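You operate a simulated robot arm through the tools that you are given. There is no shell and no other tool.

You are at the controls of a simulated robot arm. One attempt, no reset.

## Task
Put things in order on the counter. At the end: the brown jar (marked "GREASE") stands on top of the red hand gauge; the clear tube stands where the white cartridge stood; the green reel stands where the clear tube stood; the white cartridge stands where the brown jar stood; whatever was shut is shut again. Leave all else as you found it, and nothing knocked over.

The check looks at the end state, three seconds after you hand in, the way a careful person would. Anything else that was tipped, shoved, dropped, spilled or broken makes it a failure.

## Robot
A 6-joint arm with a two-finger parallel gripper, fixed in place. Base frame: the origin is at the foot of the arm, x ahead of it, y to its left, z up; the work surface is at about z = 0. Units: mm, rad, N and s.
With the tool pointing down near the work surface it reaches from about 140 to 580 mm from the base axis. Its first joint turns from -1.152 to 1.152 rad. Payload 2.1 kg.
The TCP is the grasp point between the finger pads, 30 mm short of the fingertips. In the tool frame z runs along the fingers and y along their closing line. The gripper opens to 94 mm. The fingers are 28 mm wide and 10 mm thick; the gripper's body (50 by 96 mm) begins 55 mm behind the TCP.
Orientation is that of the tool frame in the base frame, as [roll, pitch, yaw] about the fixed x, y, z axes, in that order (R = Rz(yaw) Ry(pitch) Rx(roll)). With the fingers straight down and closing along the base's y, the tool's x points along the base's -x, its y along +y and its z along -z.

## Interface
- The arm moves only by the tool drive_tool. Its argument "series" is a list of rows, each a list of 7 numbers: the shift along the base's x, y, z in units of 150 mm (1.0 is 150 mm), then the turn, a rotation vector about the base's x, y, z in units of 180 degrees (1.0 is 180 degrees), then the opening in per cent of the stroke, from 0 (shut) to 100 (fully open). In form: [[dx, dy, dz, ax, ay, az, grip], ...]. A call has 1 to 20 rows; each row is the pose to reach, as a shift and turn from the pose commanded when the call began. A call with a number of a shift or a turn outside -1 to 1 is refused whole. Each row takes 0.2 s and may step no farther than 50 mm and 0.15 rad from the row before; otherwise, or with a gripper value out of range, the whole call is refused. Where a pose cannot be reached the arm comes as near as it can. A force on the tool above 40 N (or 10 N above the force at the start of the call, whichever is more), or a blocked arm, ends the call early, and 0.2 s more pass. The fingers move at their own pace (about 72 mm/s each) and stop on an object; they squeeze with about 26 N. The grip force told is the motor's: it shows also when the fingers shut on nothing. Time passes only in rows, and 0.2 s behind the last, so rows that repeat a pose let the fingers close. The reply holds the time, the measured pose of the TCP, the force on the tool along the base axes, the opening and the grip force, in the units named above and with some noise, with the torque about the TCP (base axes, N m) and any sound that the robot's microphone picked up.
- Cameras (640 x 400 px; columns grow to the right, rows downward): "scene" is fixed at [53, -377.7, 459.9]; the picture's right is [0.77, -0.64, 0.00], its down [-0.41, -0.50, -0.76] and it looks along [0.49, 0.59, -0.65] (base axes); focal length 270 px, centre (320, 200). "wrist" rides on the gripper at [76, 14, -103] in the tool frame; the picture's right is [-0.18, 0.98, 0.00], its down [-0.75, -0.14, -0.64] and it looks along [-0.63, -0.12, 0.77] (tool axes); focal length 243 px, centre (320, 200). There is no depth. A picture from a camera that has moved, and an enlarged one, comes with that camera's place and axes in the base frame and with its lens. The place of the scene camera against the robot may be out by one fixed shift of up to 18 mm in any direction.
- camera(camera): a new picture of that camera. The clock stands still meanwhile.
- enlarge(camera, box): a new picture of the part [left, top, right, bottom] of that camera's present view, enlarged. The clock stands still meanwhile.
- job_done(): hands the job in; it is judged then, once.

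Places have to be worked out from the pictures, the camera data and where the tool is seen. Open the gripper and draw the arm clear of the work before you hand the job in, unless the task says otherwise.

The tools are called after "Request:" as a command line: name --pt "numbers of a row" for each row, then --argument value for the rest, lists and objects as JSON in quotes. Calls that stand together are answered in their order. drive_tool: Moves the arm, as the interface text tells. Its arguments: {"type":"object","properties":{"series":{"type":"array","items":{"type":"array","items":{"type":"number"}}}},"required":["series"]} The other tools are called the same way: camera (camera) takes a picture; enlarge (camera, box) takes an enlarged picture of a part of a camera's view; job_done () hands the job in.

At the start:

```text
time_s: 0.0
tool_pos: [359.6, 36.6, 255.2]
ee_rot: [3.14, 0.002, -3.14]
wrist_force: [0.4, -0.9, -0.4]
moment: [-0.01, -0.03, 0.0]
gripper_width: 94.3
gripper_force: 0.1
```

scene: 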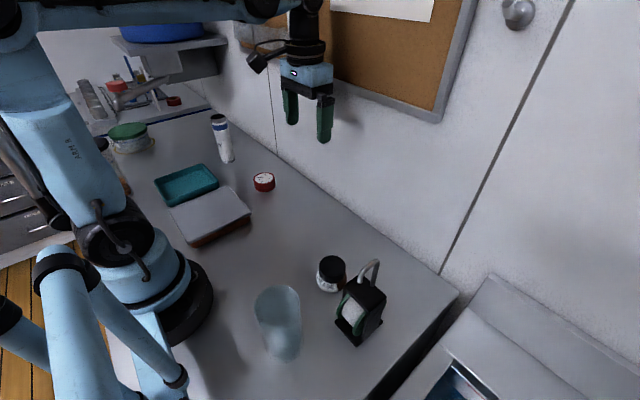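
wrist: 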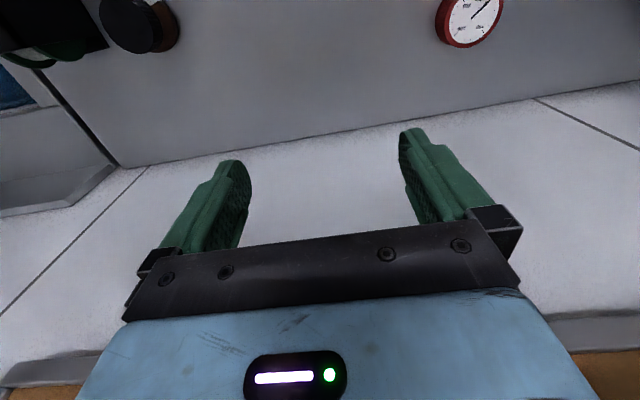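

The scene shows a clear tube, brown jar with a dark lid, green/black reel, red gauge, white cartridge, and trays. I'll take enlarged pictures to see details before moving.

Request:
enlarge --camera "scene" --box '[230, 230, 430, 380]'

Request:
enlarge --camera "scene" --box '[100, 90, 300, 250]'

Request:
enlarge --camera "wrist" --box '[0, 0, 320, 200]'

```text
2.67 times, centred on (330, 305) of scene
camera zoom: at [53.0, -377.7, 459.9], right [0.77, -0.64, 0.0], down [-0.41, -0.5, -0.76], along [0.49, 0.59, -0.65], focal length 719 px, centre (293, -80)
```

zoom: 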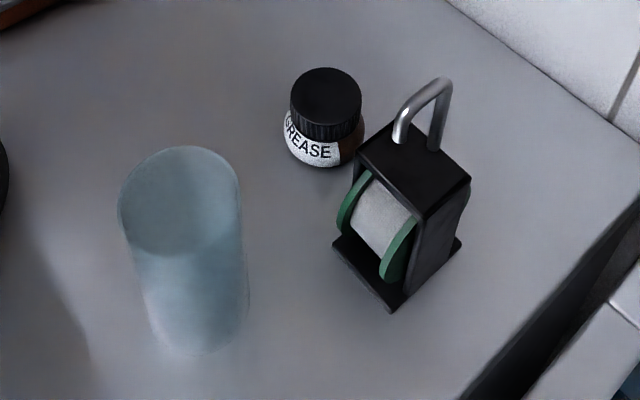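

```text
2.50 times, centred on (200, 170) of scene
camera zoom: at [53.0, -377.7, 459.9], right [0.77, -0.64, 0.0], down [-0.41, -0.5, -0.76], along [0.49, 0.59, -0.65], focal length 674 px, centre (620, 275)
```

zoom: 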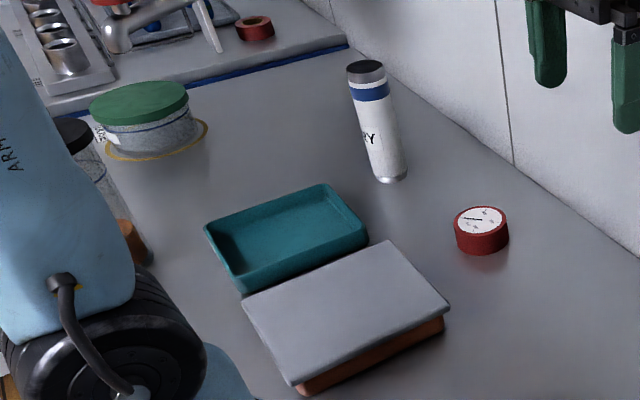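

```text
2.00 times, centred on (160, 100) of wrist
camera zoom: at [284.4, 49.3, 356.1], right [0.18, 0.98, 0.0], down [0.75, -0.14, 0.64], along [0.63, -0.12, -0.77], focal length 485 px, centre (640, 400)
```

zoom: 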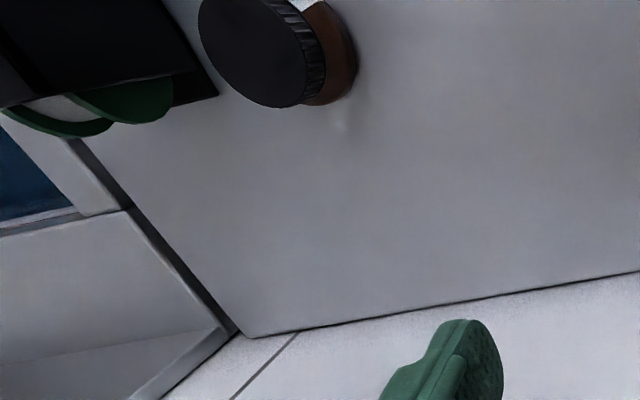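

The jar, reel and tube are on the right side, and the gauge and cartridge on the left. I'll move the arm up high towards the right to survey with the wrist camera.

Request:
drive_tool --pt "-0.16 -0.2 0.05 0 0 0 100" --pt "-0.32 -0.4 0.1 0 0 0 100" --pt "-0.48 -0.6 0.15 0 0 0 100" --pt "-0.64 -0.8 0.2 0 0 0 100" --pt "-0.8 -1.0 0.2 0 0 0 100"

Request:
camera --camera "wrist"

Request:
camera --camera "scene"

```text
time_s: 1.2
tool_pos: [239.7, -115.3, 286.7]
ee_rot: [-3.141, 0.002, -3.139]
wrist_force: [-0.2, -0.4, 0.0]
moment: [0.02, 0.0, 0.0]
gripper_width: 93.9
gripper_force: 0.1
```

```text
taken
camera wrist: at [164.1, -100.6, 386.9], right [0.18, 0.98, 0.0], down [0.75, -0.14, 0.64], along [0.63, -0.12, -0.77], focal length 243 px, centre (320, 200)
```

wrist: 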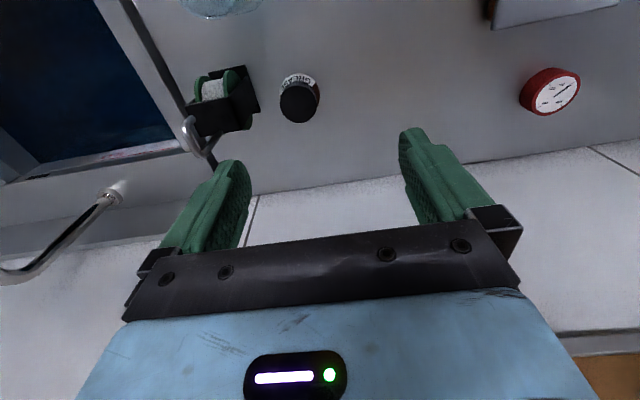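

```text
taken
```

scene: 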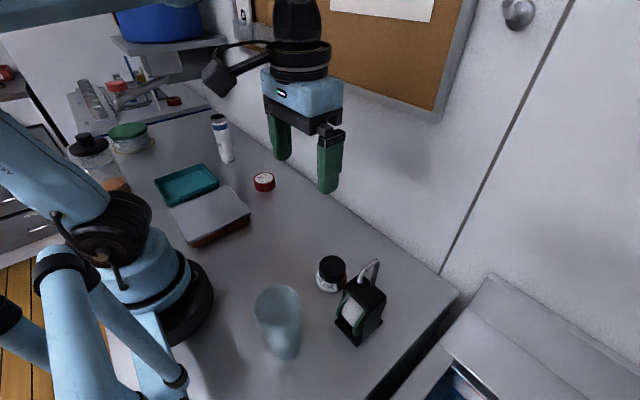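

The wrist camera now shows the jar, reel, and gauge. I'll zoom in on them for detail.

Request:
enlarge --camera "wrist" --box '[150, 0, 350, 160]'

Request:
enlarge --camera "wrist" --box '[480, 0, 640, 140]'

Request:
enlarge --camera "scene" --box '[60, 90, 260, 250]'

Request:
enlarge --camera "scene" --box '[310, 240, 410, 360]'

```text
2.50 times, centred on (250, 80) of wrist
camera zoom: at [164.1, -100.6, 386.9], right [0.18, 0.98, 0.0], down [0.75, -0.14, 0.64], along [0.63, -0.12, -0.77], focal length 606 px, centre (495, 500)
```

zoom: 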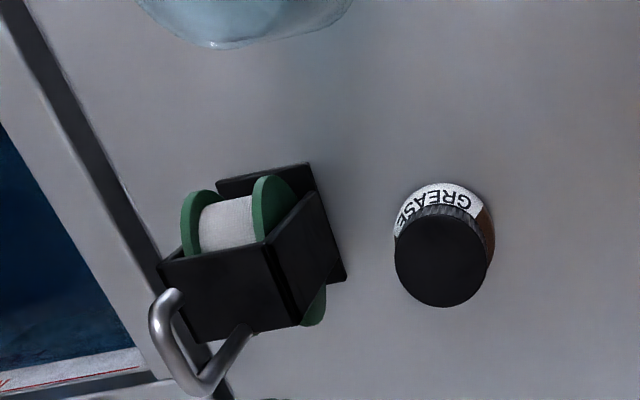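

```text
2.86 times, centred on (560, 70) of wrist
camera zoom: at [164.1, -100.6, 386.9], right [0.18, 0.98, 0.0], down [0.75, -0.14, 0.64], along [0.63, -0.12, -0.77], focal length 693 px, centre (-366, 571)
```

zoom: 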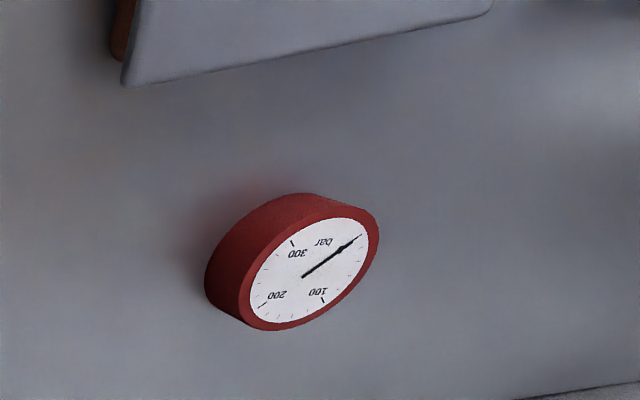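

```text
2.50 times, centred on (160, 170) of scene
camera zoom: at [53.0, -377.6, 459.9], right [0.77, -0.64, 0.0], down [-0.41, -0.5, -0.76], along [0.49, 0.59, -0.65], focal length 674 px, centre (720, 275)
```

zoom: 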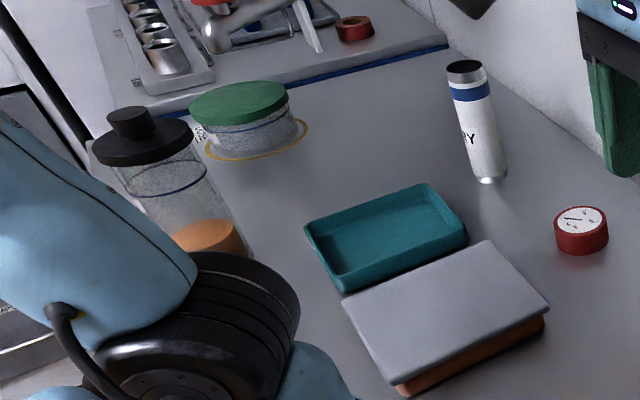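

```text
3.33 times, centred on (360, 300) of scene
camera zoom: at [53.0, -377.6, 459.9], right [0.77, -0.64, 0.0], down [-0.41, -0.5, -0.76], along [0.49, 0.59, -0.65], focal length 898 px, centre (187, -133)
```

zoom: 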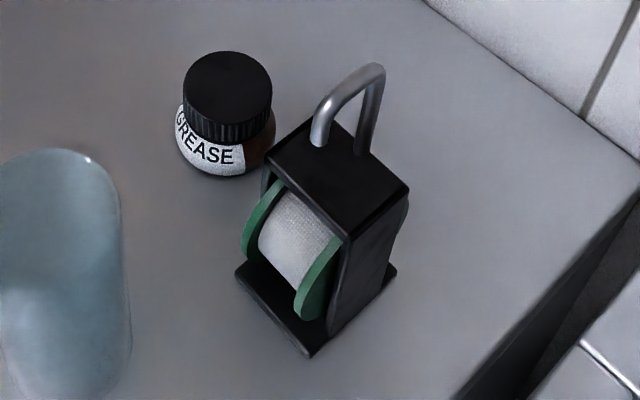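

The jar lid seems to be at about (264,-146), the reel's base at about x 216–280, y -216 to -272, and the gauge at about (325,203). I'll move above the jar and refine.

Request:
drive_tool --pt "0.08 -0.1 -0.15 0 0 0 100" --pt "0.163 -0.207 -0.35 0 0 0 100" --pt "0.163 -0.207 -0.567 0 0 0 100" --pt "0.163 -0.207 -0.567 0 0 0 100"

Request:
camera --camera "wrist"

Request:
camera --camera "scene"

```text
time_s: 2.2
tool_pos: [264.9, -144.5, 199.9]
ee_rot: [3.139, 0.002, -3.14]
wrist_force: [-0.3, 0.2, -0.7]
moment: [0.01, -0.01, 0.0]
gripper_width: 94.0
gripper_force: 0.2
```

```text
taken
camera wrist: at [188.7, -131.5, 301.2], right [0.18, 0.98, 0.0], down [0.75, -0.14, 0.64], along [0.63, -0.12, -0.77], focal length 243 px, centre (320, 200)
```

wrist: 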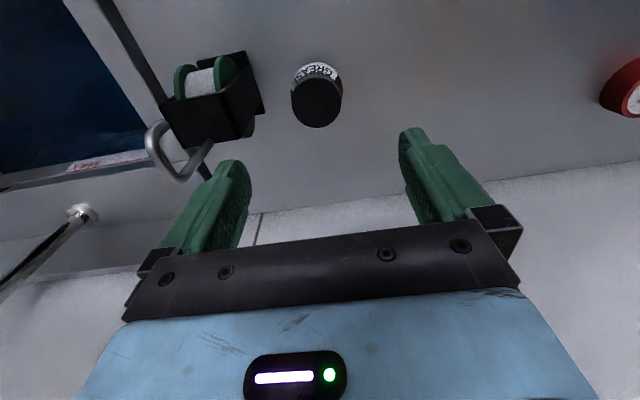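

```text
taken
```

scene: 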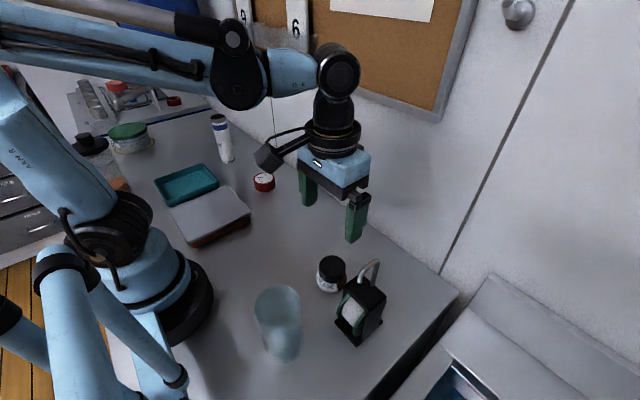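

Request:
enlarge --camera "wrist" --box '[140, 30, 380, 180]'

Request:
enlarge --camera "wrist" --box '[270, 40, 370, 140]'

```text
2.67 times, centred on (260, 105) of wrist
camera zoom: at [188.7, -131.5, 301.2], right [0.18, 0.98, 0.0], down [0.75, -0.14, 0.64], along [0.63, -0.12, -0.77], focal length 647 px, centre (480, 453)
```

zoom: 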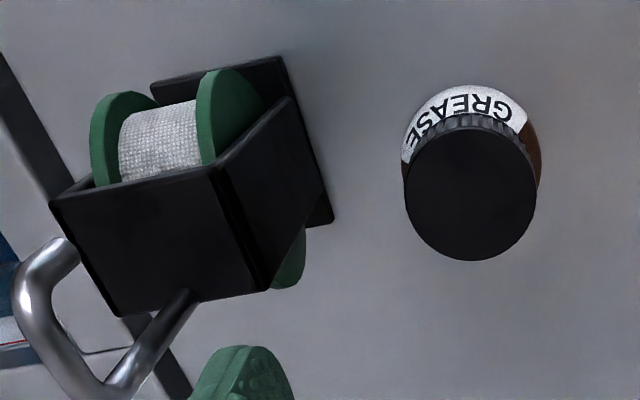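

```text
4.00 times, centred on (320, 90) of wrist
camera zoom: at [188.7, -131.5, 301.2], right [0.18, 0.98, 0.0], down [0.75, -0.14, 0.64], along [0.63, -0.12, -0.77], focal length 970 px, centre (320, 640)
```

zoom: 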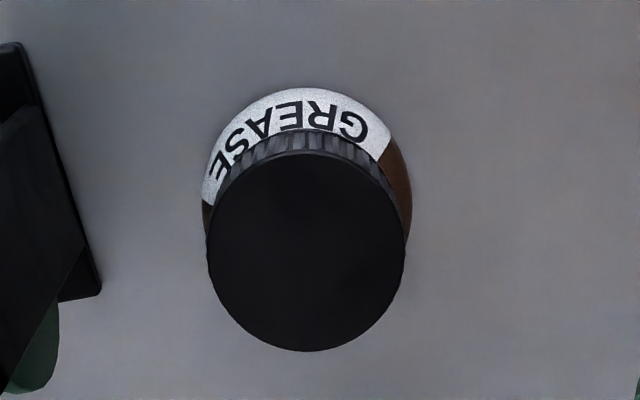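

The jar centre works out at about (269,-149), roughly 50 mm tall and 56 mm across. I'll centre on it, come halfway down and check again.

Request:
drive_tool --pt "0.03 -0.031 -0.2 0 0 0 85" --pt "0.03 -0.031 -0.4 0 0 0 85" --pt "0.03 -0.031 -0.6 0 0 0 85" --pt "0.03 -0.031 -0.6 0 0 0 85"

Request:
camera --camera "wrist"

Request:
enlarge --camera "scene" --box '[260, 180, 420, 340]'

```text
time_s: 3.2
tool_pos: [267.9, -149.6, 110.1]
ee_rot: [3.141, 0.003, -3.141]
wrist_force: [0.1, -0.4, -0.8]
moment: [0.02, 0.0, 0.01]
gripper_width: 80.0
gripper_force: 0.0
```

```text
taken
camera wrist: at [192.9, -136.1, 211.4], right [0.18, 0.98, 0.0], down [0.75, -0.14, 0.64], along [0.63, -0.12, -0.77], focal length 243 px, centre (320, 200)
```

wrist: 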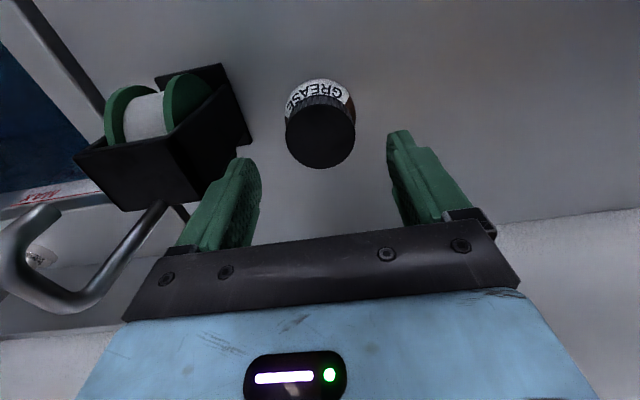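

```text
2.50 times, centred on (340, 260) of scene
camera zoom: at [53.0, -377.6, 459.9], right [0.77, -0.64, 0.0], down [-0.41, -0.5, -0.76], along [0.49, 0.59, -0.65], focal length 674 px, centre (270, 50)
```

zoom: 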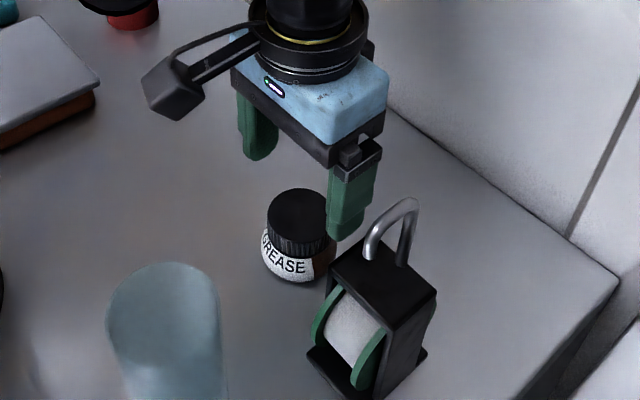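

Request:
enlarge --camera "wrist" --box '[260, 60, 380, 180]'

Request:
enlarge --camera "wrist" --box '[0, 50, 260, 310]'

```text
3.33 times, centred on (320, 120) of wrist
camera zoom: at [192.9, -136.1, 211.4], right [0.18, 0.98, 0.0], down [0.75, -0.14, 0.64], along [0.63, -0.12, -0.77], focal length 809 px, centre (320, 467)
```

zoom: 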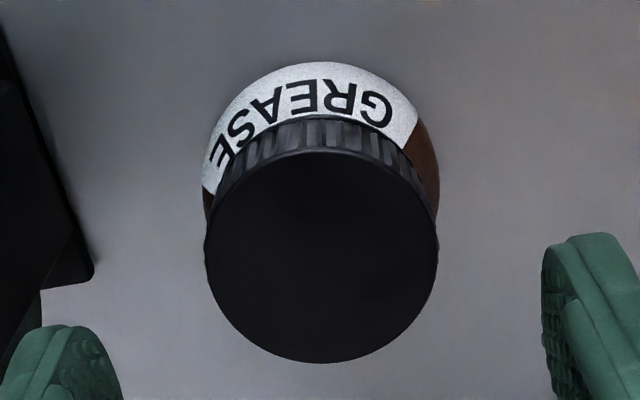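

```text
1.54 times, centred on (130, 180) of wrist
camera zoom: at [192.9, -136.1, 211.4], right [0.18, 0.98, 0.0], down [0.75, -0.14, 0.64], along [0.63, -0.12, -0.77], focal length 373 px, centre (612, 231)
```

zoom: 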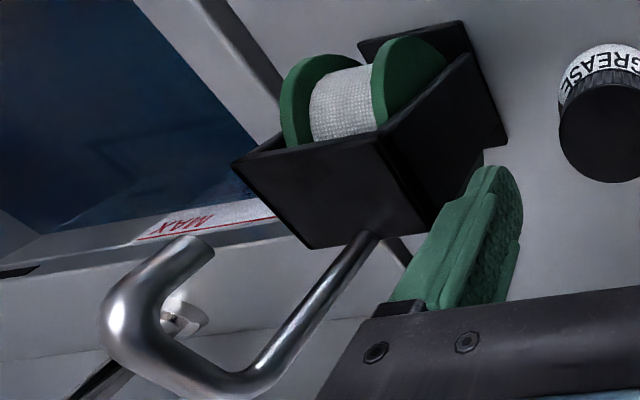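

The jar is centred between the fingers at about (268,-150) with its lid at z≈50. I'll descend to TCP z≈38 and close on the body.

Request:
drive_tool --pt "0 -0.003 -0.16 0 0 0 85" --pt "0 -0.003 -0.32 0 0 0 85" --pt "0 -0.003 -0.48 0 0 0 85" --pt "0 -0.003 -0.48 0 0 0 85"

Request:
camera --camera "wrist"

Request:
enlarge --camera "scene" --box '[260, 180, 420, 340]'

```text
time_s: 4.2
tool_pos: [269.2, -151.6, 36.3]
ee_rot: [3.14, 0.002, -3.139]
wrist_force: [-0.6, -0.2, 0.5]
moment: [0.06, -0.01, -0.04]
gripper_width: 79.8
gripper_force: 0.2
```

```text
taken
camera wrist: at [193.8, -136.6, 138.8], right [0.18, 0.98, 0.0], down [0.75, -0.14, 0.64], along [0.63, -0.12, -0.77], focal length 243 px, centre (320, 200)
```

wrist: 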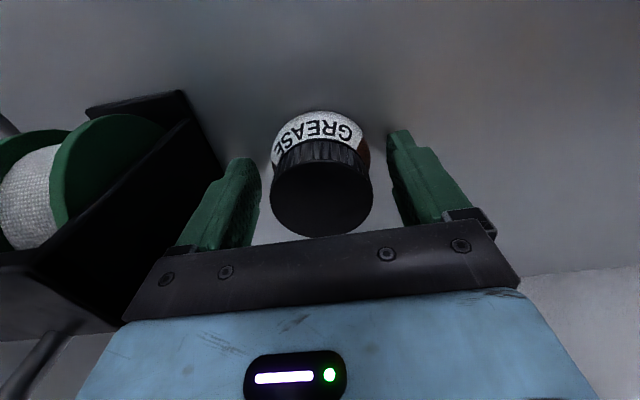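

```text
2.50 times, centred on (340, 260) of scene
camera zoom: at [53.0, -377.6, 459.9], right [0.77, -0.64, 0.0], down [-0.41, -0.5, -0.76], along [0.49, 0.59, -0.65], focal length 674 px, centre (270, 50)
```

zoom: 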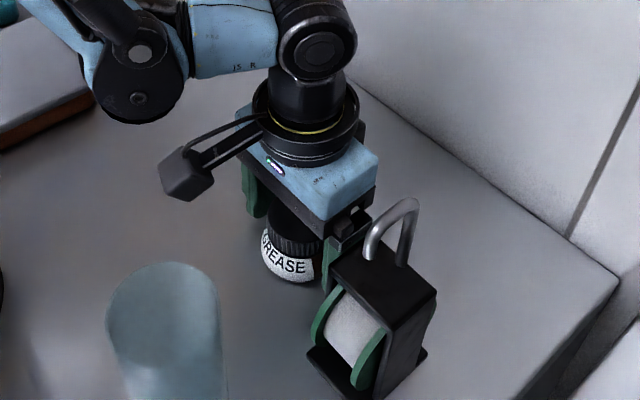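

Centred well with no contact. Closing on the jar.

Request:
drive_tool --pt "0 0 0 0 0 0 40" --pt "0 0 0 0 0 0 40" --pt "0 0 0 0 0 0 40" --pt "0 0 0 0 0 0 40"

Request:
camera --camera "wrist"

```text
time_s: 5.2
tool_pos: [268.5, -150.2, 36.7]
ee_rot: [3.138, 0.002, -3.139]
wrist_force: [-0.5, -0.2, -0.2]
moment: [-0.01, -0.01, 0.0]
gripper_width: 58.4
gripper_force: 25.8
```

```text
taken
camera wrist: at [193.9, -136.6, 139.0], right [0.18, 0.98, 0.0], down [0.75, -0.14, 0.64], along [0.63, -0.12, -0.77], focal length 243 px, centre (320, 200)
```

wrist: 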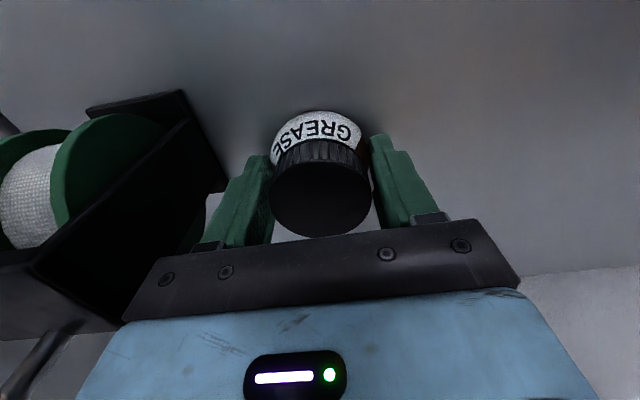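

The jar is held (58 mm wide, 26 N). I'll lift straight up and then travel toward the gauge.

Request:
drive_tool --pt "0 0 0.07 0 0 0 40" --pt "0 0 0.25 0 0 0 40" --pt "0 0 0.5 0 0 0 40" --pt "0 0 0.747 0 0 0 40" --pt "0.02 0.2 0.747 0 0 0 40" --pt "0.06 0.45 0.747 0 0 0 40" --pt "0.1 0.7 0.747 0 0 0 40" --pt "0.12 0.9 0.747 0 0 0 40" --pt "0.147 1.0 0.747 0 0 0 40"

Request:
camera --camera "wrist"

Request:
camera --camera "scene"

```text
time_s: 7.2
tool_pos: [291.6, -0.9, 150.0]
ee_rot: [3.14, 0.003, 3.14]
wrist_force: [0.2, -1.0, 0.1]
moment: [-0.03, -0.03, -0.02]
gripper_width: 37.7
gripper_force: 0.1
```

```text
taken
camera wrist: at [214.9, 13.5, 251.3], right [0.18, 0.98, 0.0], down [0.75, -0.14, 0.64], along [0.63, -0.12, -0.77], focal length 243 px, centre (320, 200)
```

wrist: 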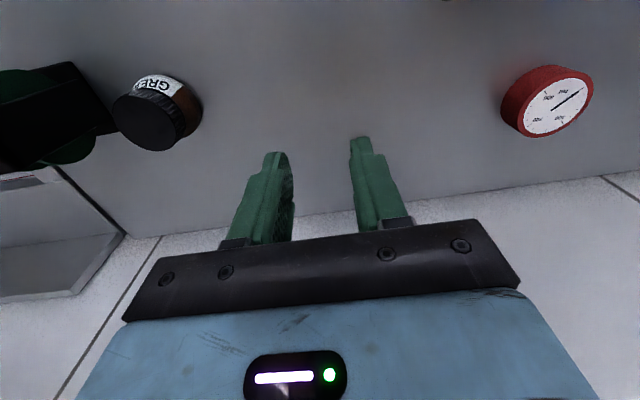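

```text
taken
```

scene: 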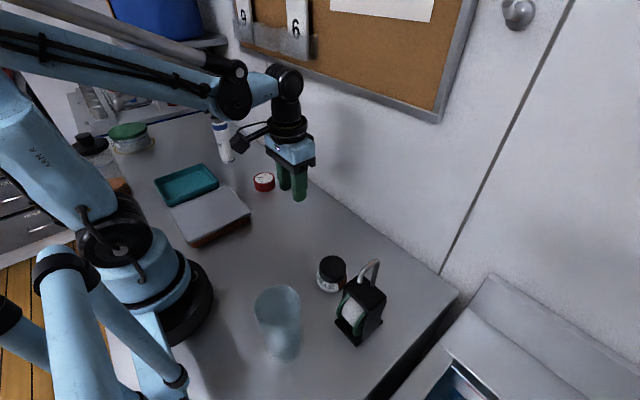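

The jar slipped out of the fingers during the lift (fingers shut to 37.7 mm) and still stands near its place. I'll check closely whether it moved and what shape the body has.

Request:
enlarge --camera "scene" --box '[300, 245, 360, 305]'

Request:
enlarge --camera "wrist" --box '[90, 50, 230, 170]'

Request:
enlarge --camera "wrist" --box '[480, 40, 620, 160]'

```text
6.67 times, centred on (330, 275) of scene
camera zoom: at [53.0, -377.7, 459.9], right [0.77, -0.64, 0.0], down [-0.41, -0.5, -0.76], along [0.49, 0.59, -0.65], focal length 1796 px, centre (253, -300)
```

zoom: 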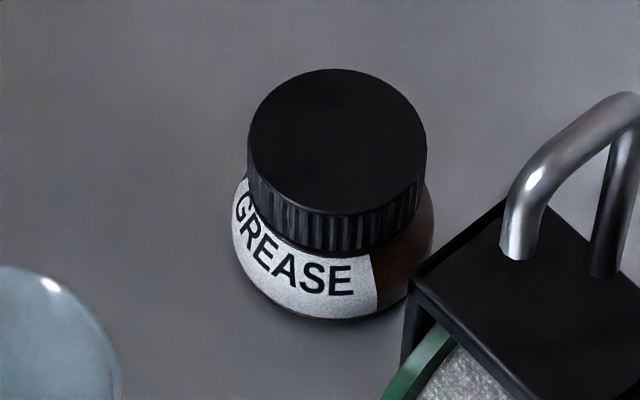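

```text
3.33 times, centred on (160, 110) of wrist
camera zoom: at [214.9, 13.5, 251.3], right [0.18, 0.98, 0.0], down [0.75, -0.14, 0.64], along [0.63, -0.12, -0.77], focal length 809 px, centre (853, 500)
```

zoom: 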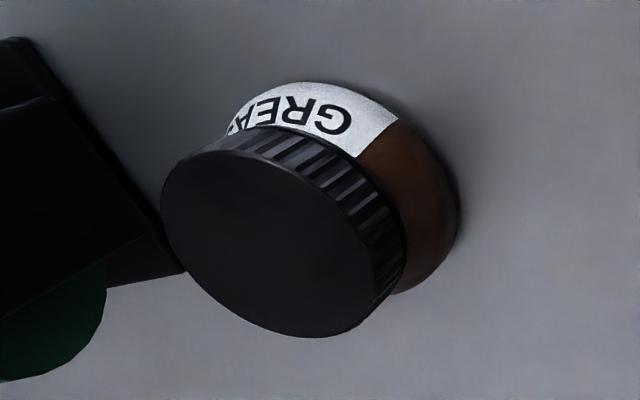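

```text
3.33 times, centred on (550, 100) of wrist
camera zoom: at [214.9, 13.5, 251.3], right [0.18, 0.98, 0.0], down [0.75, -0.14, 0.64], along [0.63, -0.12, -0.77], focal length 809 px, centre (-447, 533)
```

zoom: 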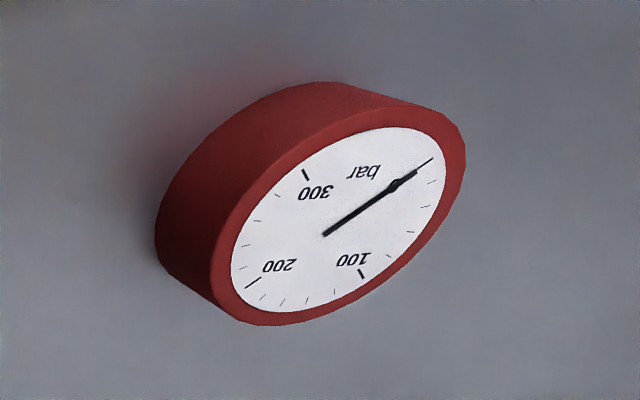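

The jar is a bulb-shaped body widest near the base, so the grip near the fingertips slid off; it still stands in place. Before regripping, I'll measure the gauge height from the scene camera.

Request:
enlarge --camera "scene" --box '[240, 160, 288, 200]'

Request:
enlarge --camera "scene" --box '[195, 100, 255, 180]'

```text
10.00 times, centred on (264, 180) of scene
camera zoom: at [53.0, -377.7, 459.9], right [0.77, -0.64, 0.0], down [-0.41, -0.5, -0.76], along [0.49, 0.59, -0.65], focal length 2695 px, centre (880, 400)
```

zoom: 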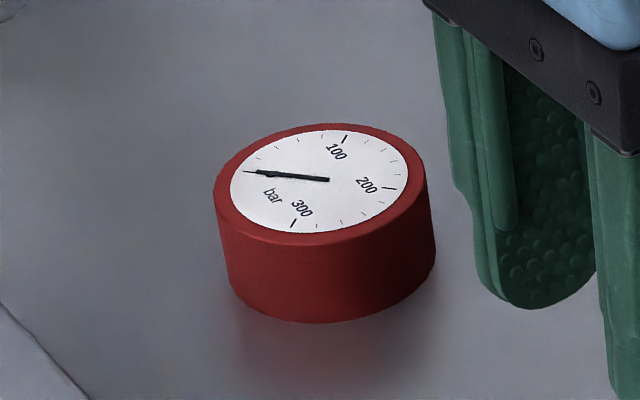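

```text
5.00 times, centred on (225, 140) of scene
camera zoom: at [53.0, -377.7, 459.9], right [0.77, -0.64, 0.0], down [-0.41, -0.5, -0.76], along [0.49, 0.59, -0.65], focal length 1347 px, centre (795, 500)
```

zoom: 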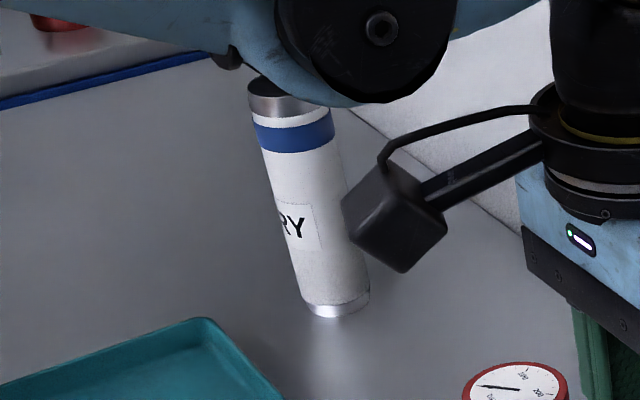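

Gauge height comes to about 26 mm with its centre near (329.5,210.5), and the scene camera seems about 18 mm higher than stated. I'll open and return above the jar for a lower grip.

Request:
drive_tool --pt "0 -0.2 0 0 0 0 85" --pt "-0.05 -0.45 0 0 0 0 85" --pt "-0.1 -0.7 0 0 0 0 85" --pt "-0.149 -0.9 0 0 0 0 85" --pt "-0.149 -1.0 0 0 0 0 85" --pt "-0.149 -1.0 -0.25 0 0 0 85" --pt "-0.149 -1.0 -0.3 0 0 0 85"

Request:
enlarge --camera "wrist" --box '[240, 60, 400, 190]'

```text
time_s: 8.8
tool_pos: [267.9, -151.9, 102.7]
ee_rot: [3.141, 0.002, -3.14]
wrist_force: [-0.5, 0.3, 0.0]
moment: [-0.01, 0.0, 0.0]
gripper_width: 79.8
gripper_force: 0.2
```

```text
3.08 times, centred on (320, 125) of wrist
camera zoom: at [192.6, -137.1, 205.7], right [0.18, 0.98, 0.0], down [0.75, -0.14, 0.64], along [0.63, -0.12, -0.77], focal length 746 px, centre (320, 431)
```

zoom: 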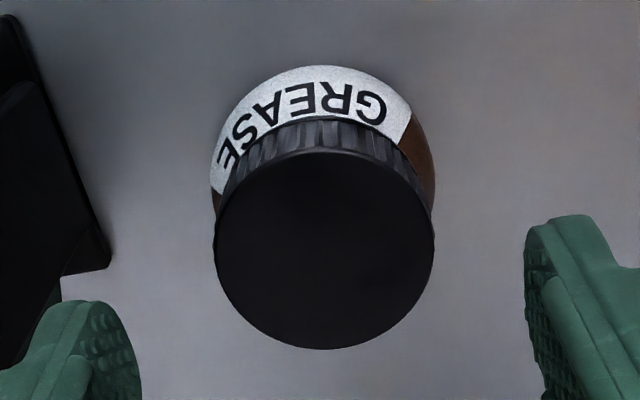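

The jar is still at about (268,-150). I'll descend lower (TCP z≈33) so the pads take the bulge well above the fingertips, then close.

Request:
drive_tool --pt "0 0 -0.16 0 0 0 85" --pt "0 0 -0.32 0 0 0 85" --pt "0 0 -0.44 0 0 0 85" --pt "0 0 -0.478 0 0 0 85" --pt "0 0 -0.478 0 0 0 30" --pt "0 0 -0.478 0 0 0 30" --pt "0 0 -0.478 0 0 0 30" --pt "0 0 -0.478 0 0 0 30" --pt "0 0 -0.458 0 0 0 30" --pt "0 0 -0.438 0 0 0 30" --pt "0 0 -0.438 0 0 0 30"

Request:
camera --camera "wrist"

Request:
enlarge --camera "scene" --box '[290, 220, 390, 320]'

```text
time_s: 11.2
tool_pos: [268.9, -152.2, 39.0]
ee_rot: [3.14, 0.002, -3.139]
wrist_force: [-0.7, -0.1, -1.7]
moment: [0.0, 0.01, -0.02]
gripper_width: 58.4
gripper_force: 25.6
```

```text
taken
camera wrist: at [193.0, -136.8, 140.8], right [0.18, 0.98, 0.0], down [0.75, -0.14, 0.64], along [0.63, -0.12, -0.77], focal length 243 px, centre (320, 200)
```

wrist: 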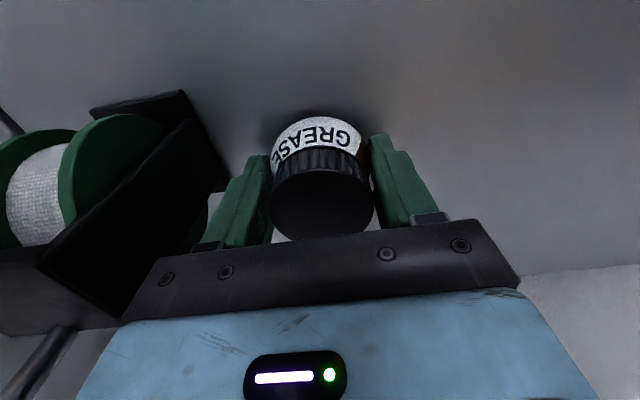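

```text
4.00 times, centred on (340, 270) of scene
camera zoom: at [53.0, -377.7, 459.9], right [0.77, -0.64, 0.0], down [-0.41, -0.5, -0.76], along [0.49, 0.59, -0.65], focal length 1078 px, centre (240, -80)
```

zoom: 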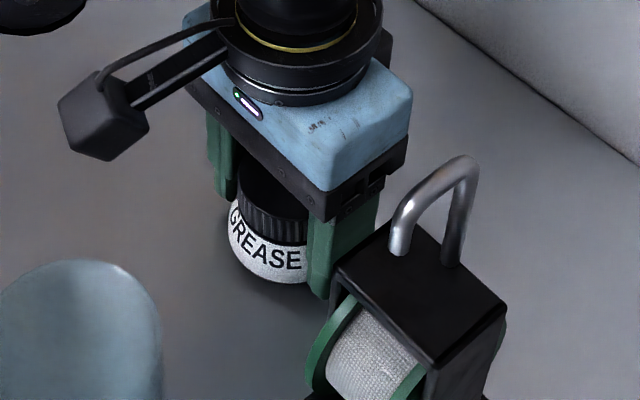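

The jar appears to be held now (about 1.7 N load, width still 58.4 mm, shadow separating). I'll lift a bit further slowly and check.

Request:
drive_tool --pt "0 0 0.06 0 0 0 30" --pt "0 0 0.14 0 0 0 30" --pt "0 0 0.24 0 0 0 30" --pt "0 0 0.34 0 0 0 30"

Request:
enlarge --camera "scene" --box '[290, 200, 390, 300]'

Request:
camera --camera "wrist"

```text
time_s: 12.2
tool_pos: [266.6, -150.7, 90.8]
ee_rot: [3.14, 0.0, -3.14]
wrist_force: [-0.6, -0.7, -0.6]
moment: [0.01, -0.03, 0.02]
gripper_width: 58.3
gripper_force: 26.3
```

```text
4.00 times, centred on (340, 250) of scene
camera zoom: at [53.0, -377.7, 459.9], right [0.77, -0.64, 0.0], down [-0.41, -0.5, -0.76], along [0.49, 0.59, -0.65], focal length 1078 px, centre (240, 0)
```

zoom: 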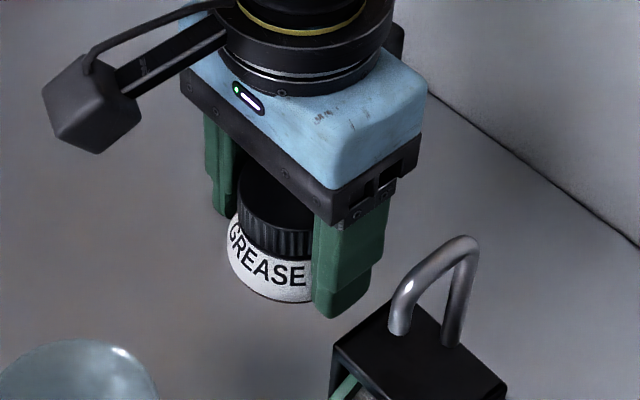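

```text
taken
camera wrist: at [192.9, -137.0, 191.4], right [0.18, 0.98, 0.0], down [0.75, -0.14, 0.64], along [0.63, -0.12, -0.77], focal length 243 px, centre (320, 200)
```

wrist: 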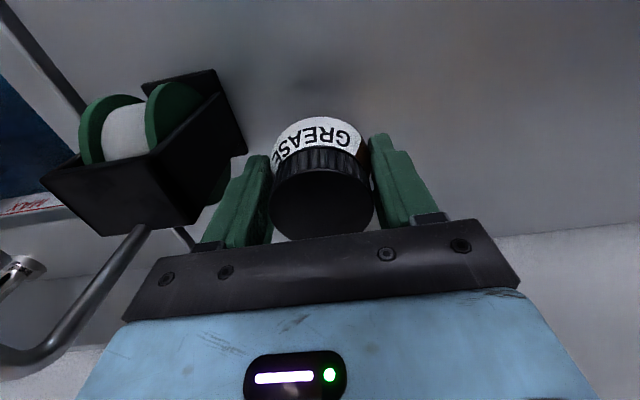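

The jar is lifted cleanly. I'll carry it at z≈150 toward the gauge.

Request:
drive_tool --pt "0 0 0.1 0 0 0 30" --pt "0 0 0.25 0 0 0 30" --pt "0 0.05 0.4 0 0 0 30" --pt "0.03 0.2 0.4 0 0 0 30" --pt "0.06 0.4 0.4 0 0 0 30" --pt "0.1 0.6 0.4 0 0 0 30" --pt "0.14 0.8 0.4 0 0 0 30" --pt "0.17 0.95 0.4 0 0 0 30" --pt "0.2 1.0 0.4 0 0 0 30"

Request:
drive_tool --pt "0 0.1 0 0 0 0 30" --pt "0 0.3 0 0 0 0 30" --pt "0 0.5 0 0 0 0 30" --pt "0 0.65 0 0 0 0 30" --pt "0 0.7 0 0 0 0 30" --pt "0 0.7 0 0 0 0 30"

Request:
camera --camera "wrist"

Request:
camera --camera "scene"

```text
time_s: 14.2
tool_pos: [298.2, -0.4, 149.5]
ee_rot: [3.141, 0.002, -3.138]
wrist_force: [-0.1, -0.1, -2.0]
moment: [0.02, 0.06, 0.0]
gripper_width: 58.5
gripper_force: 26.2
```

```text
time_s: 15.6
tool_pos: [298.5, 104.6, 149.4]
ee_rot: [3.14, 0.001, -3.139]
wrist_force: [0.7, 0.2, -1.8]
moment: [-0.03, 0.01, -0.01]
gripper_width: 58.5
gripper_force: 25.8
```

```text
taken
camera wrist: at [223.0, 118.2, 251.3], right [0.18, 0.98, 0.0], down [0.75, -0.14, 0.64], along [0.63, -0.12, -0.77], focal length 243 px, centre (320, 200)
```

wrist: 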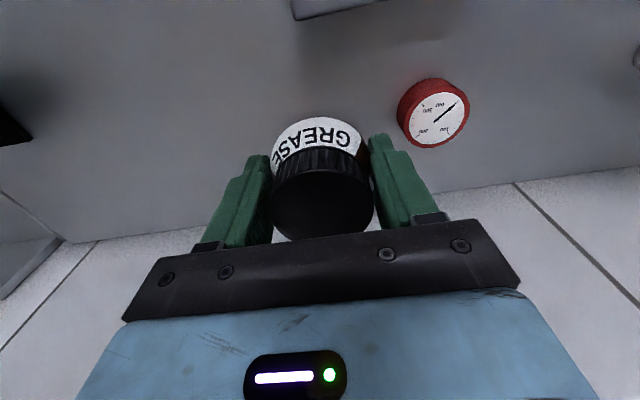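

```text
taken
```

scene: 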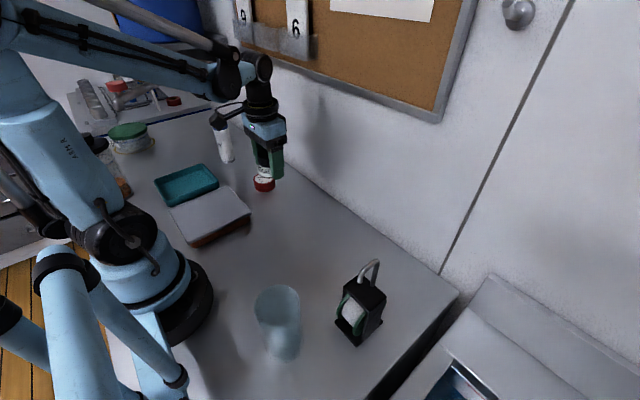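

Request:
enlarge --camera "wrist" --box '[380, 60, 500, 170]'

```text
3.64 times, centred on (440, 115) of wrist
camera zoom: at [223.0, 118.2, 251.3], right [0.18, 0.98, 0.0], down [0.75, -0.14, 0.64], along [0.63, -0.12, -0.77], focal length 882 px, centre (-116, 509)
```

zoom: 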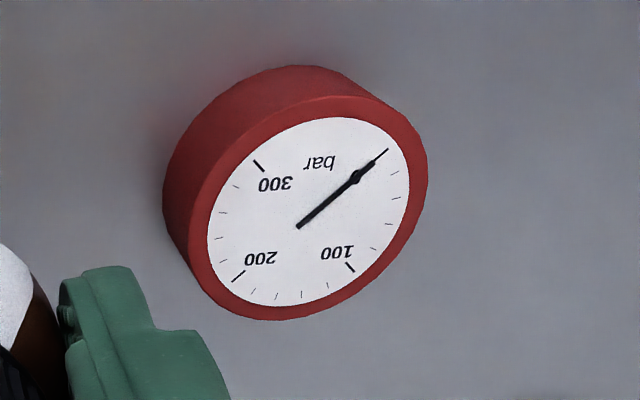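

Request:
enlarge --camera "wrist" --box '[250, 100, 390, 250]'

```text
2.67 times, centred on (320, 175) of wrist
camera zoom: at [223.0, 118.2, 251.3], right [0.18, 0.98, 0.0], down [0.75, -0.14, 0.64], along [0.63, -0.12, -0.77], focal length 647 px, centre (320, 267)
```

zoom: 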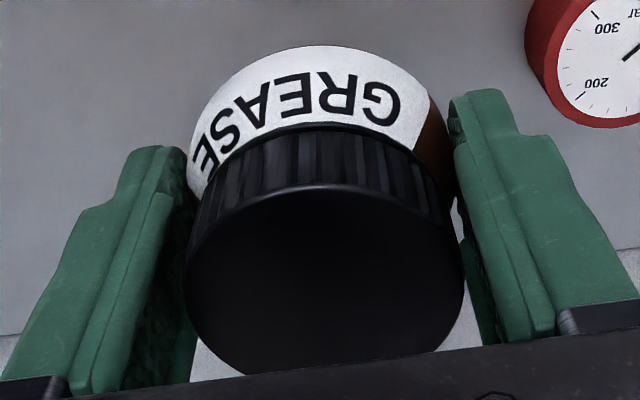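

The gauge centre resolves to about (329,210) and the jar is centred in the grip. I'll move above the gauge and descend to just above it.

Request:
drive_tool --pt "0.03 0.12 0 0 0 0 30" --pt "0.08 0.3 0 0 0 0 30" --pt "0.14 0.5 0 0 0 0 30" --pt "0.198 0.65 0 0 0 0 30" --pt "0.198 0.7 0 0 0 0 30" --pt "0.198 0.7 -0.15 0 0 0 30" --pt "0.198 0.7 -0.35 0 0 0 30" --pt "0.198 0.7 -0.5 0 0 0 30" --pt "0.198 0.7 -0.5 0 0 0 30"

Request:
camera --camera "wrist"

Request:
enlarge --camera "scene" --box '[220, 100, 320, 200]'

```text
time_s: 17.6
tool_pos: [328.1, 208.9, 73.4]
ee_rot: [3.138, 0.002, -3.141]
wrist_force: [-0.2, 0.1, -2.1]
moment: [0.03, 0.03, -0.03]
gripper_width: 58.6
gripper_force: 26.1
```

```text
taken
camera wrist: at [252.5, 222.6, 175.3], right [0.18, 0.98, 0.0], down [0.75, -0.14, 0.64], along [0.63, -0.12, -0.77], focal length 243 px, centre (320, 200)
```

wrist: 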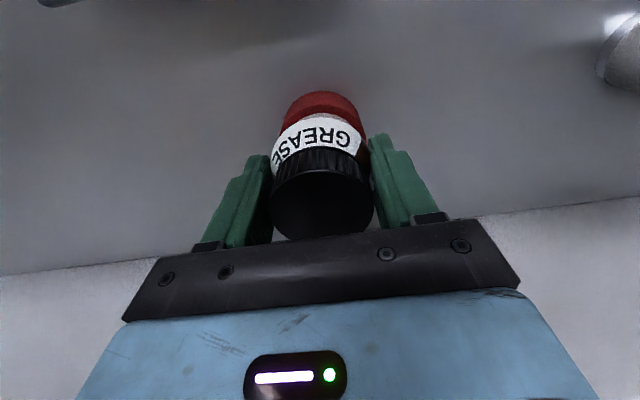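

```text
4.00 times, centred on (270, 150) of scene
camera zoom: at [53.0, -377.7, 459.9], right [0.77, -0.64, 0.0], down [-0.41, -0.5, -0.76], along [0.49, 0.59, -0.65], focal length 1078 px, centre (520, 400)
```

zoom: 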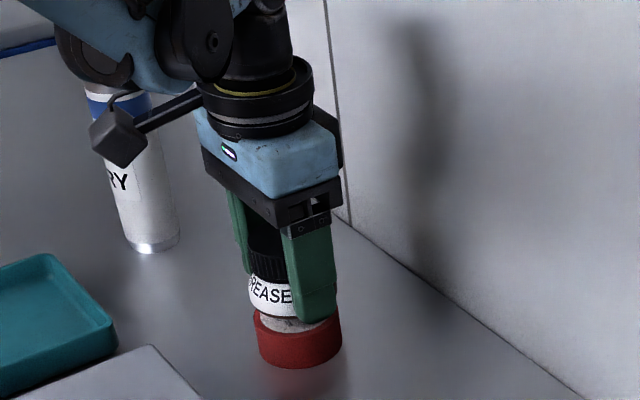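

Request:
enlarge --camera "wrist" --box '[250, 70, 390, 250]'

Request:
enlarge --camera "scene" --box '[270, 155, 318, 195]'

```text
2.22 times, centred on (320, 160) of wrist
camera zoom: at [252.5, 222.6, 175.3], right [0.18, 0.98, 0.0], down [0.75, -0.14, 0.64], along [0.63, -0.12, -0.77], focal length 539 px, centre (320, 289)
```

zoom: 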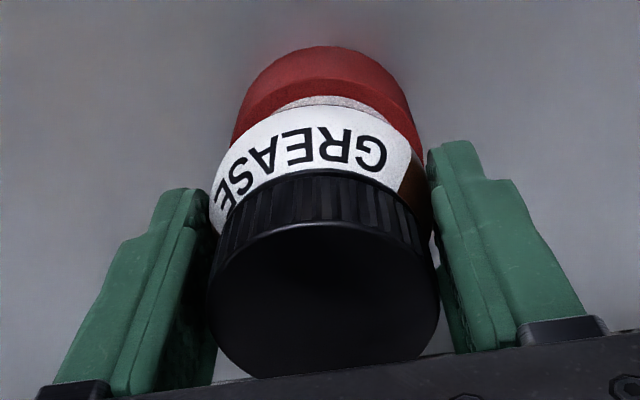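

```text
10.00 times, centred on (294, 175) of scene
camera zoom: at [53.0, -377.7, 459.9], right [0.77, -0.64, 0.0], down [-0.41, -0.5, -0.76], along [0.49, 0.59, -0.65], focal length 2695 px, centre (580, 450)
```

zoom: 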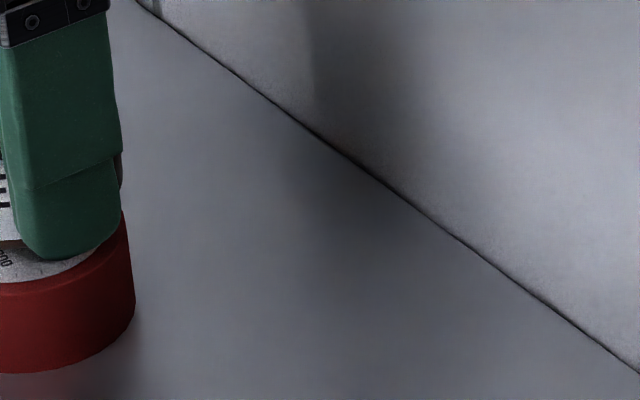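

Jar sits over the gauge within about 1.5 mm. I'll lower in small steps, watching the force.

Request:
drive_tool --pt "0.005 0.006 -0.03 0 0 0 30" --pt "0.005 0.006 -0.06 0 0 0 30" --pt "0.005 0.006 -0.08 0 0 0 30" --pt "0.005 0.006 -0.09 0 0 0 30" --pt "0.005 0.006 -0.097 0 0 0 30" --pt "0.005 0.006 -0.097 0 0 0 30"

Request:
enlarge --camera "scene" --box '[260, 155, 308, 195]'

Request:
enlarge --camera "wrist" --box '[250, 70, 390, 250]'

```text
time_s: 19.0
tool_pos: [329.3, 209.9, 60.6]
ee_rot: [3.141, 0.0, -3.14]
wrist_force: [-0.5, -1.0, 24.9]
moment: [0.05, -0.04, -0.03]
gripper_width: 58.3
gripper_force: 26.0
```

```text
10.00 times, centred on (284, 175) of scene
camera zoom: at [52.9, -377.7, 459.9], right [0.77, -0.64, 0.0], down [-0.41, -0.5, -0.76], along [0.49, 0.59, -0.65], focal length 2695 px, centre (680, 450)
```

zoom: 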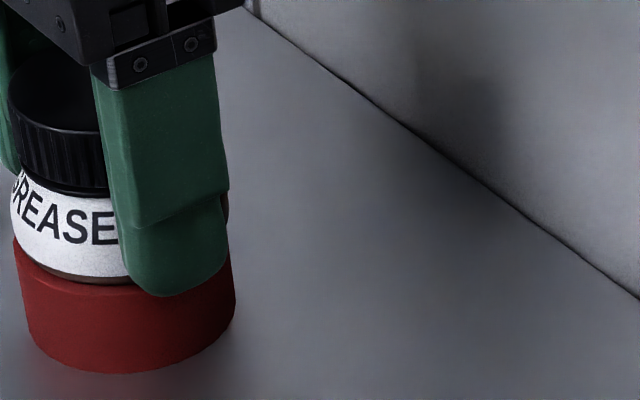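

```text
2.22 times, centred on (320, 160) of wrist
camera zoom: at [253.5, 223.7, 162.1], right [0.18, 0.98, 0.0], down [0.75, -0.14, 0.64], along [0.63, -0.12, -0.77], focal length 539 px, centre (320, 289)
```

zoom: 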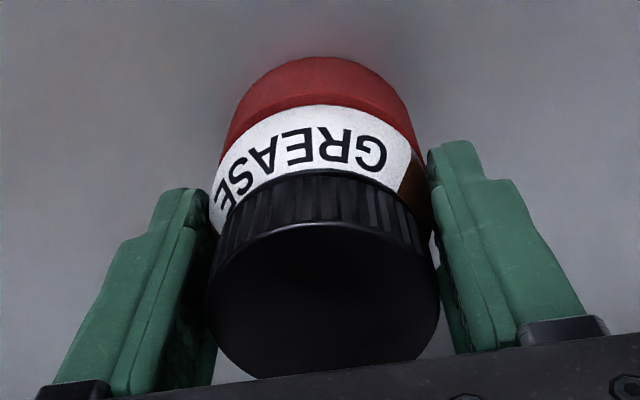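

Contact at about 25 N: the jar is seated on the gauge. I'll relieve the force by about 1 mm, then open gently.

Request:
drive_tool --pt "0 0 0.004 0 0 0 30" --pt "0 0 0.007 0 0 0 30" --pt "0 0 0.007 0 0 0 66" --pt "0 0 0.007 0 0 0 72" --pt "0 0 0.007 0 0 0 80" --pt "0 0 0.007 0 0 0 88"

Request:
enlarge --camera "scene" --box '[250, 145, 310, 195]'

Request:
camera --camera "wrist"

```text
time_s: 20.4
tool_pos: [329.0, 210.9, 61.5]
ee_rot: [3.14, 0.002, -3.138]
wrist_force: [-0.6, -0.4, 0.4]
moment: [0.01, 0.02, 0.0]
gripper_width: 82.7
gripper_force: 0.0
```

```text
8.00 times, centred on (280, 170) of scene
camera zoom: at [53.0, -377.7, 459.9], right [0.77, -0.64, 0.0], down [-0.41, -0.5, -0.76], along [0.49, 0.59, -0.65], focal length 2156 px, centre (640, 440)
```

zoom: 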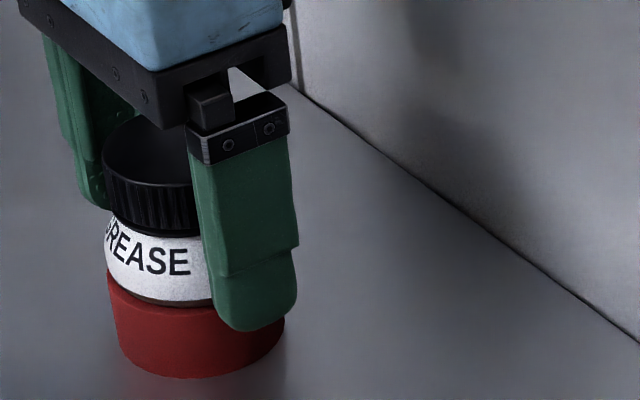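

```text
taken
camera wrist: at [253.7, 223.8, 162.8], right [0.18, 0.98, 0.0], down [0.75, -0.14, 0.64], along [0.63, -0.12, -0.77], focal length 243 px, centre (320, 200)
```

wrist: 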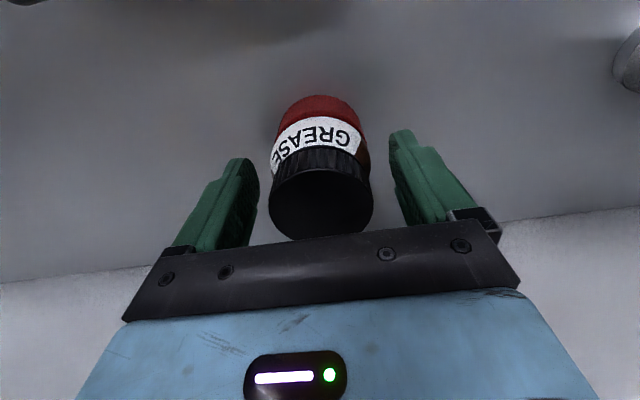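

The jar stands freely on the gauge. I'll lift straight up, then move toward the cartridge for a look.

Request:
drive_tool --pt "0 0 0.15 0 0 0 88" --pt "0 0 0.4 0 0 0 88" --pt "0 0 0.7 0 0 0 88" --pt "0 0 1.0 0 0 0 88" --pt "-0.1 0.2 1.0 0 0 0 100" --pt "-0.25 0.4 1.0 0 0 0 100" --pt "-0.3 0.6 1.0 0 0 0 100" --pt "-0.3 0.6 1.0 0 0 0 100"

Request:
camera --camera "wrist"

Request:
camera --camera "scene"

```text
time_s: 22.2
tool_pos: [283.4, 299.4, 209.2]
ee_rot: [3.141, 0.0, -3.141]
wrist_force: [0.5, -0.2, -1.0]
moment: [-0.03, -0.01, -0.01]
gripper_width: 93.9
gripper_force: 0.1
```

```text
taken
camera wrist: at [208.5, 314.4, 311.9], right [0.18, 0.98, 0.0], down [0.75, -0.14, 0.64], along [0.63, -0.12, -0.77], focal length 243 px, centre (320, 200)
```

wrist: 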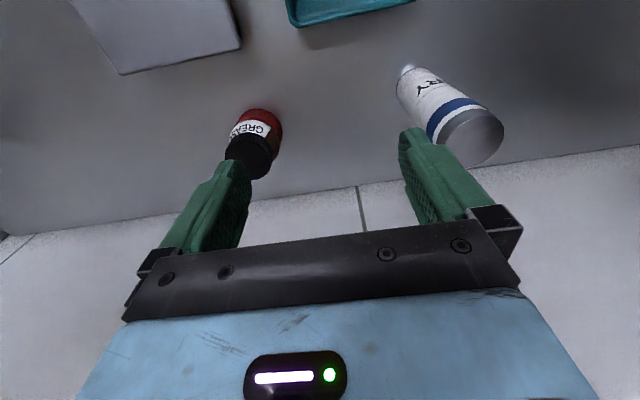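

```text
taken
```

scene: 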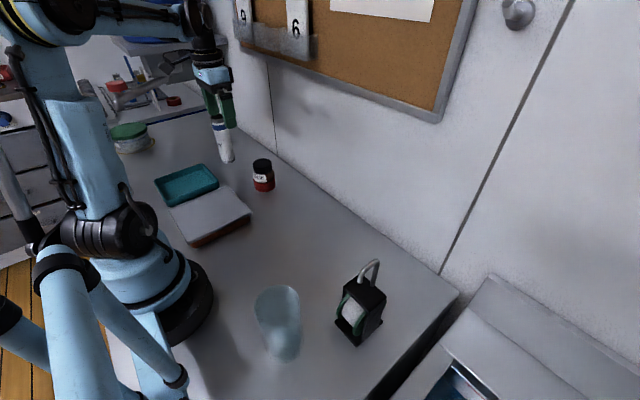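

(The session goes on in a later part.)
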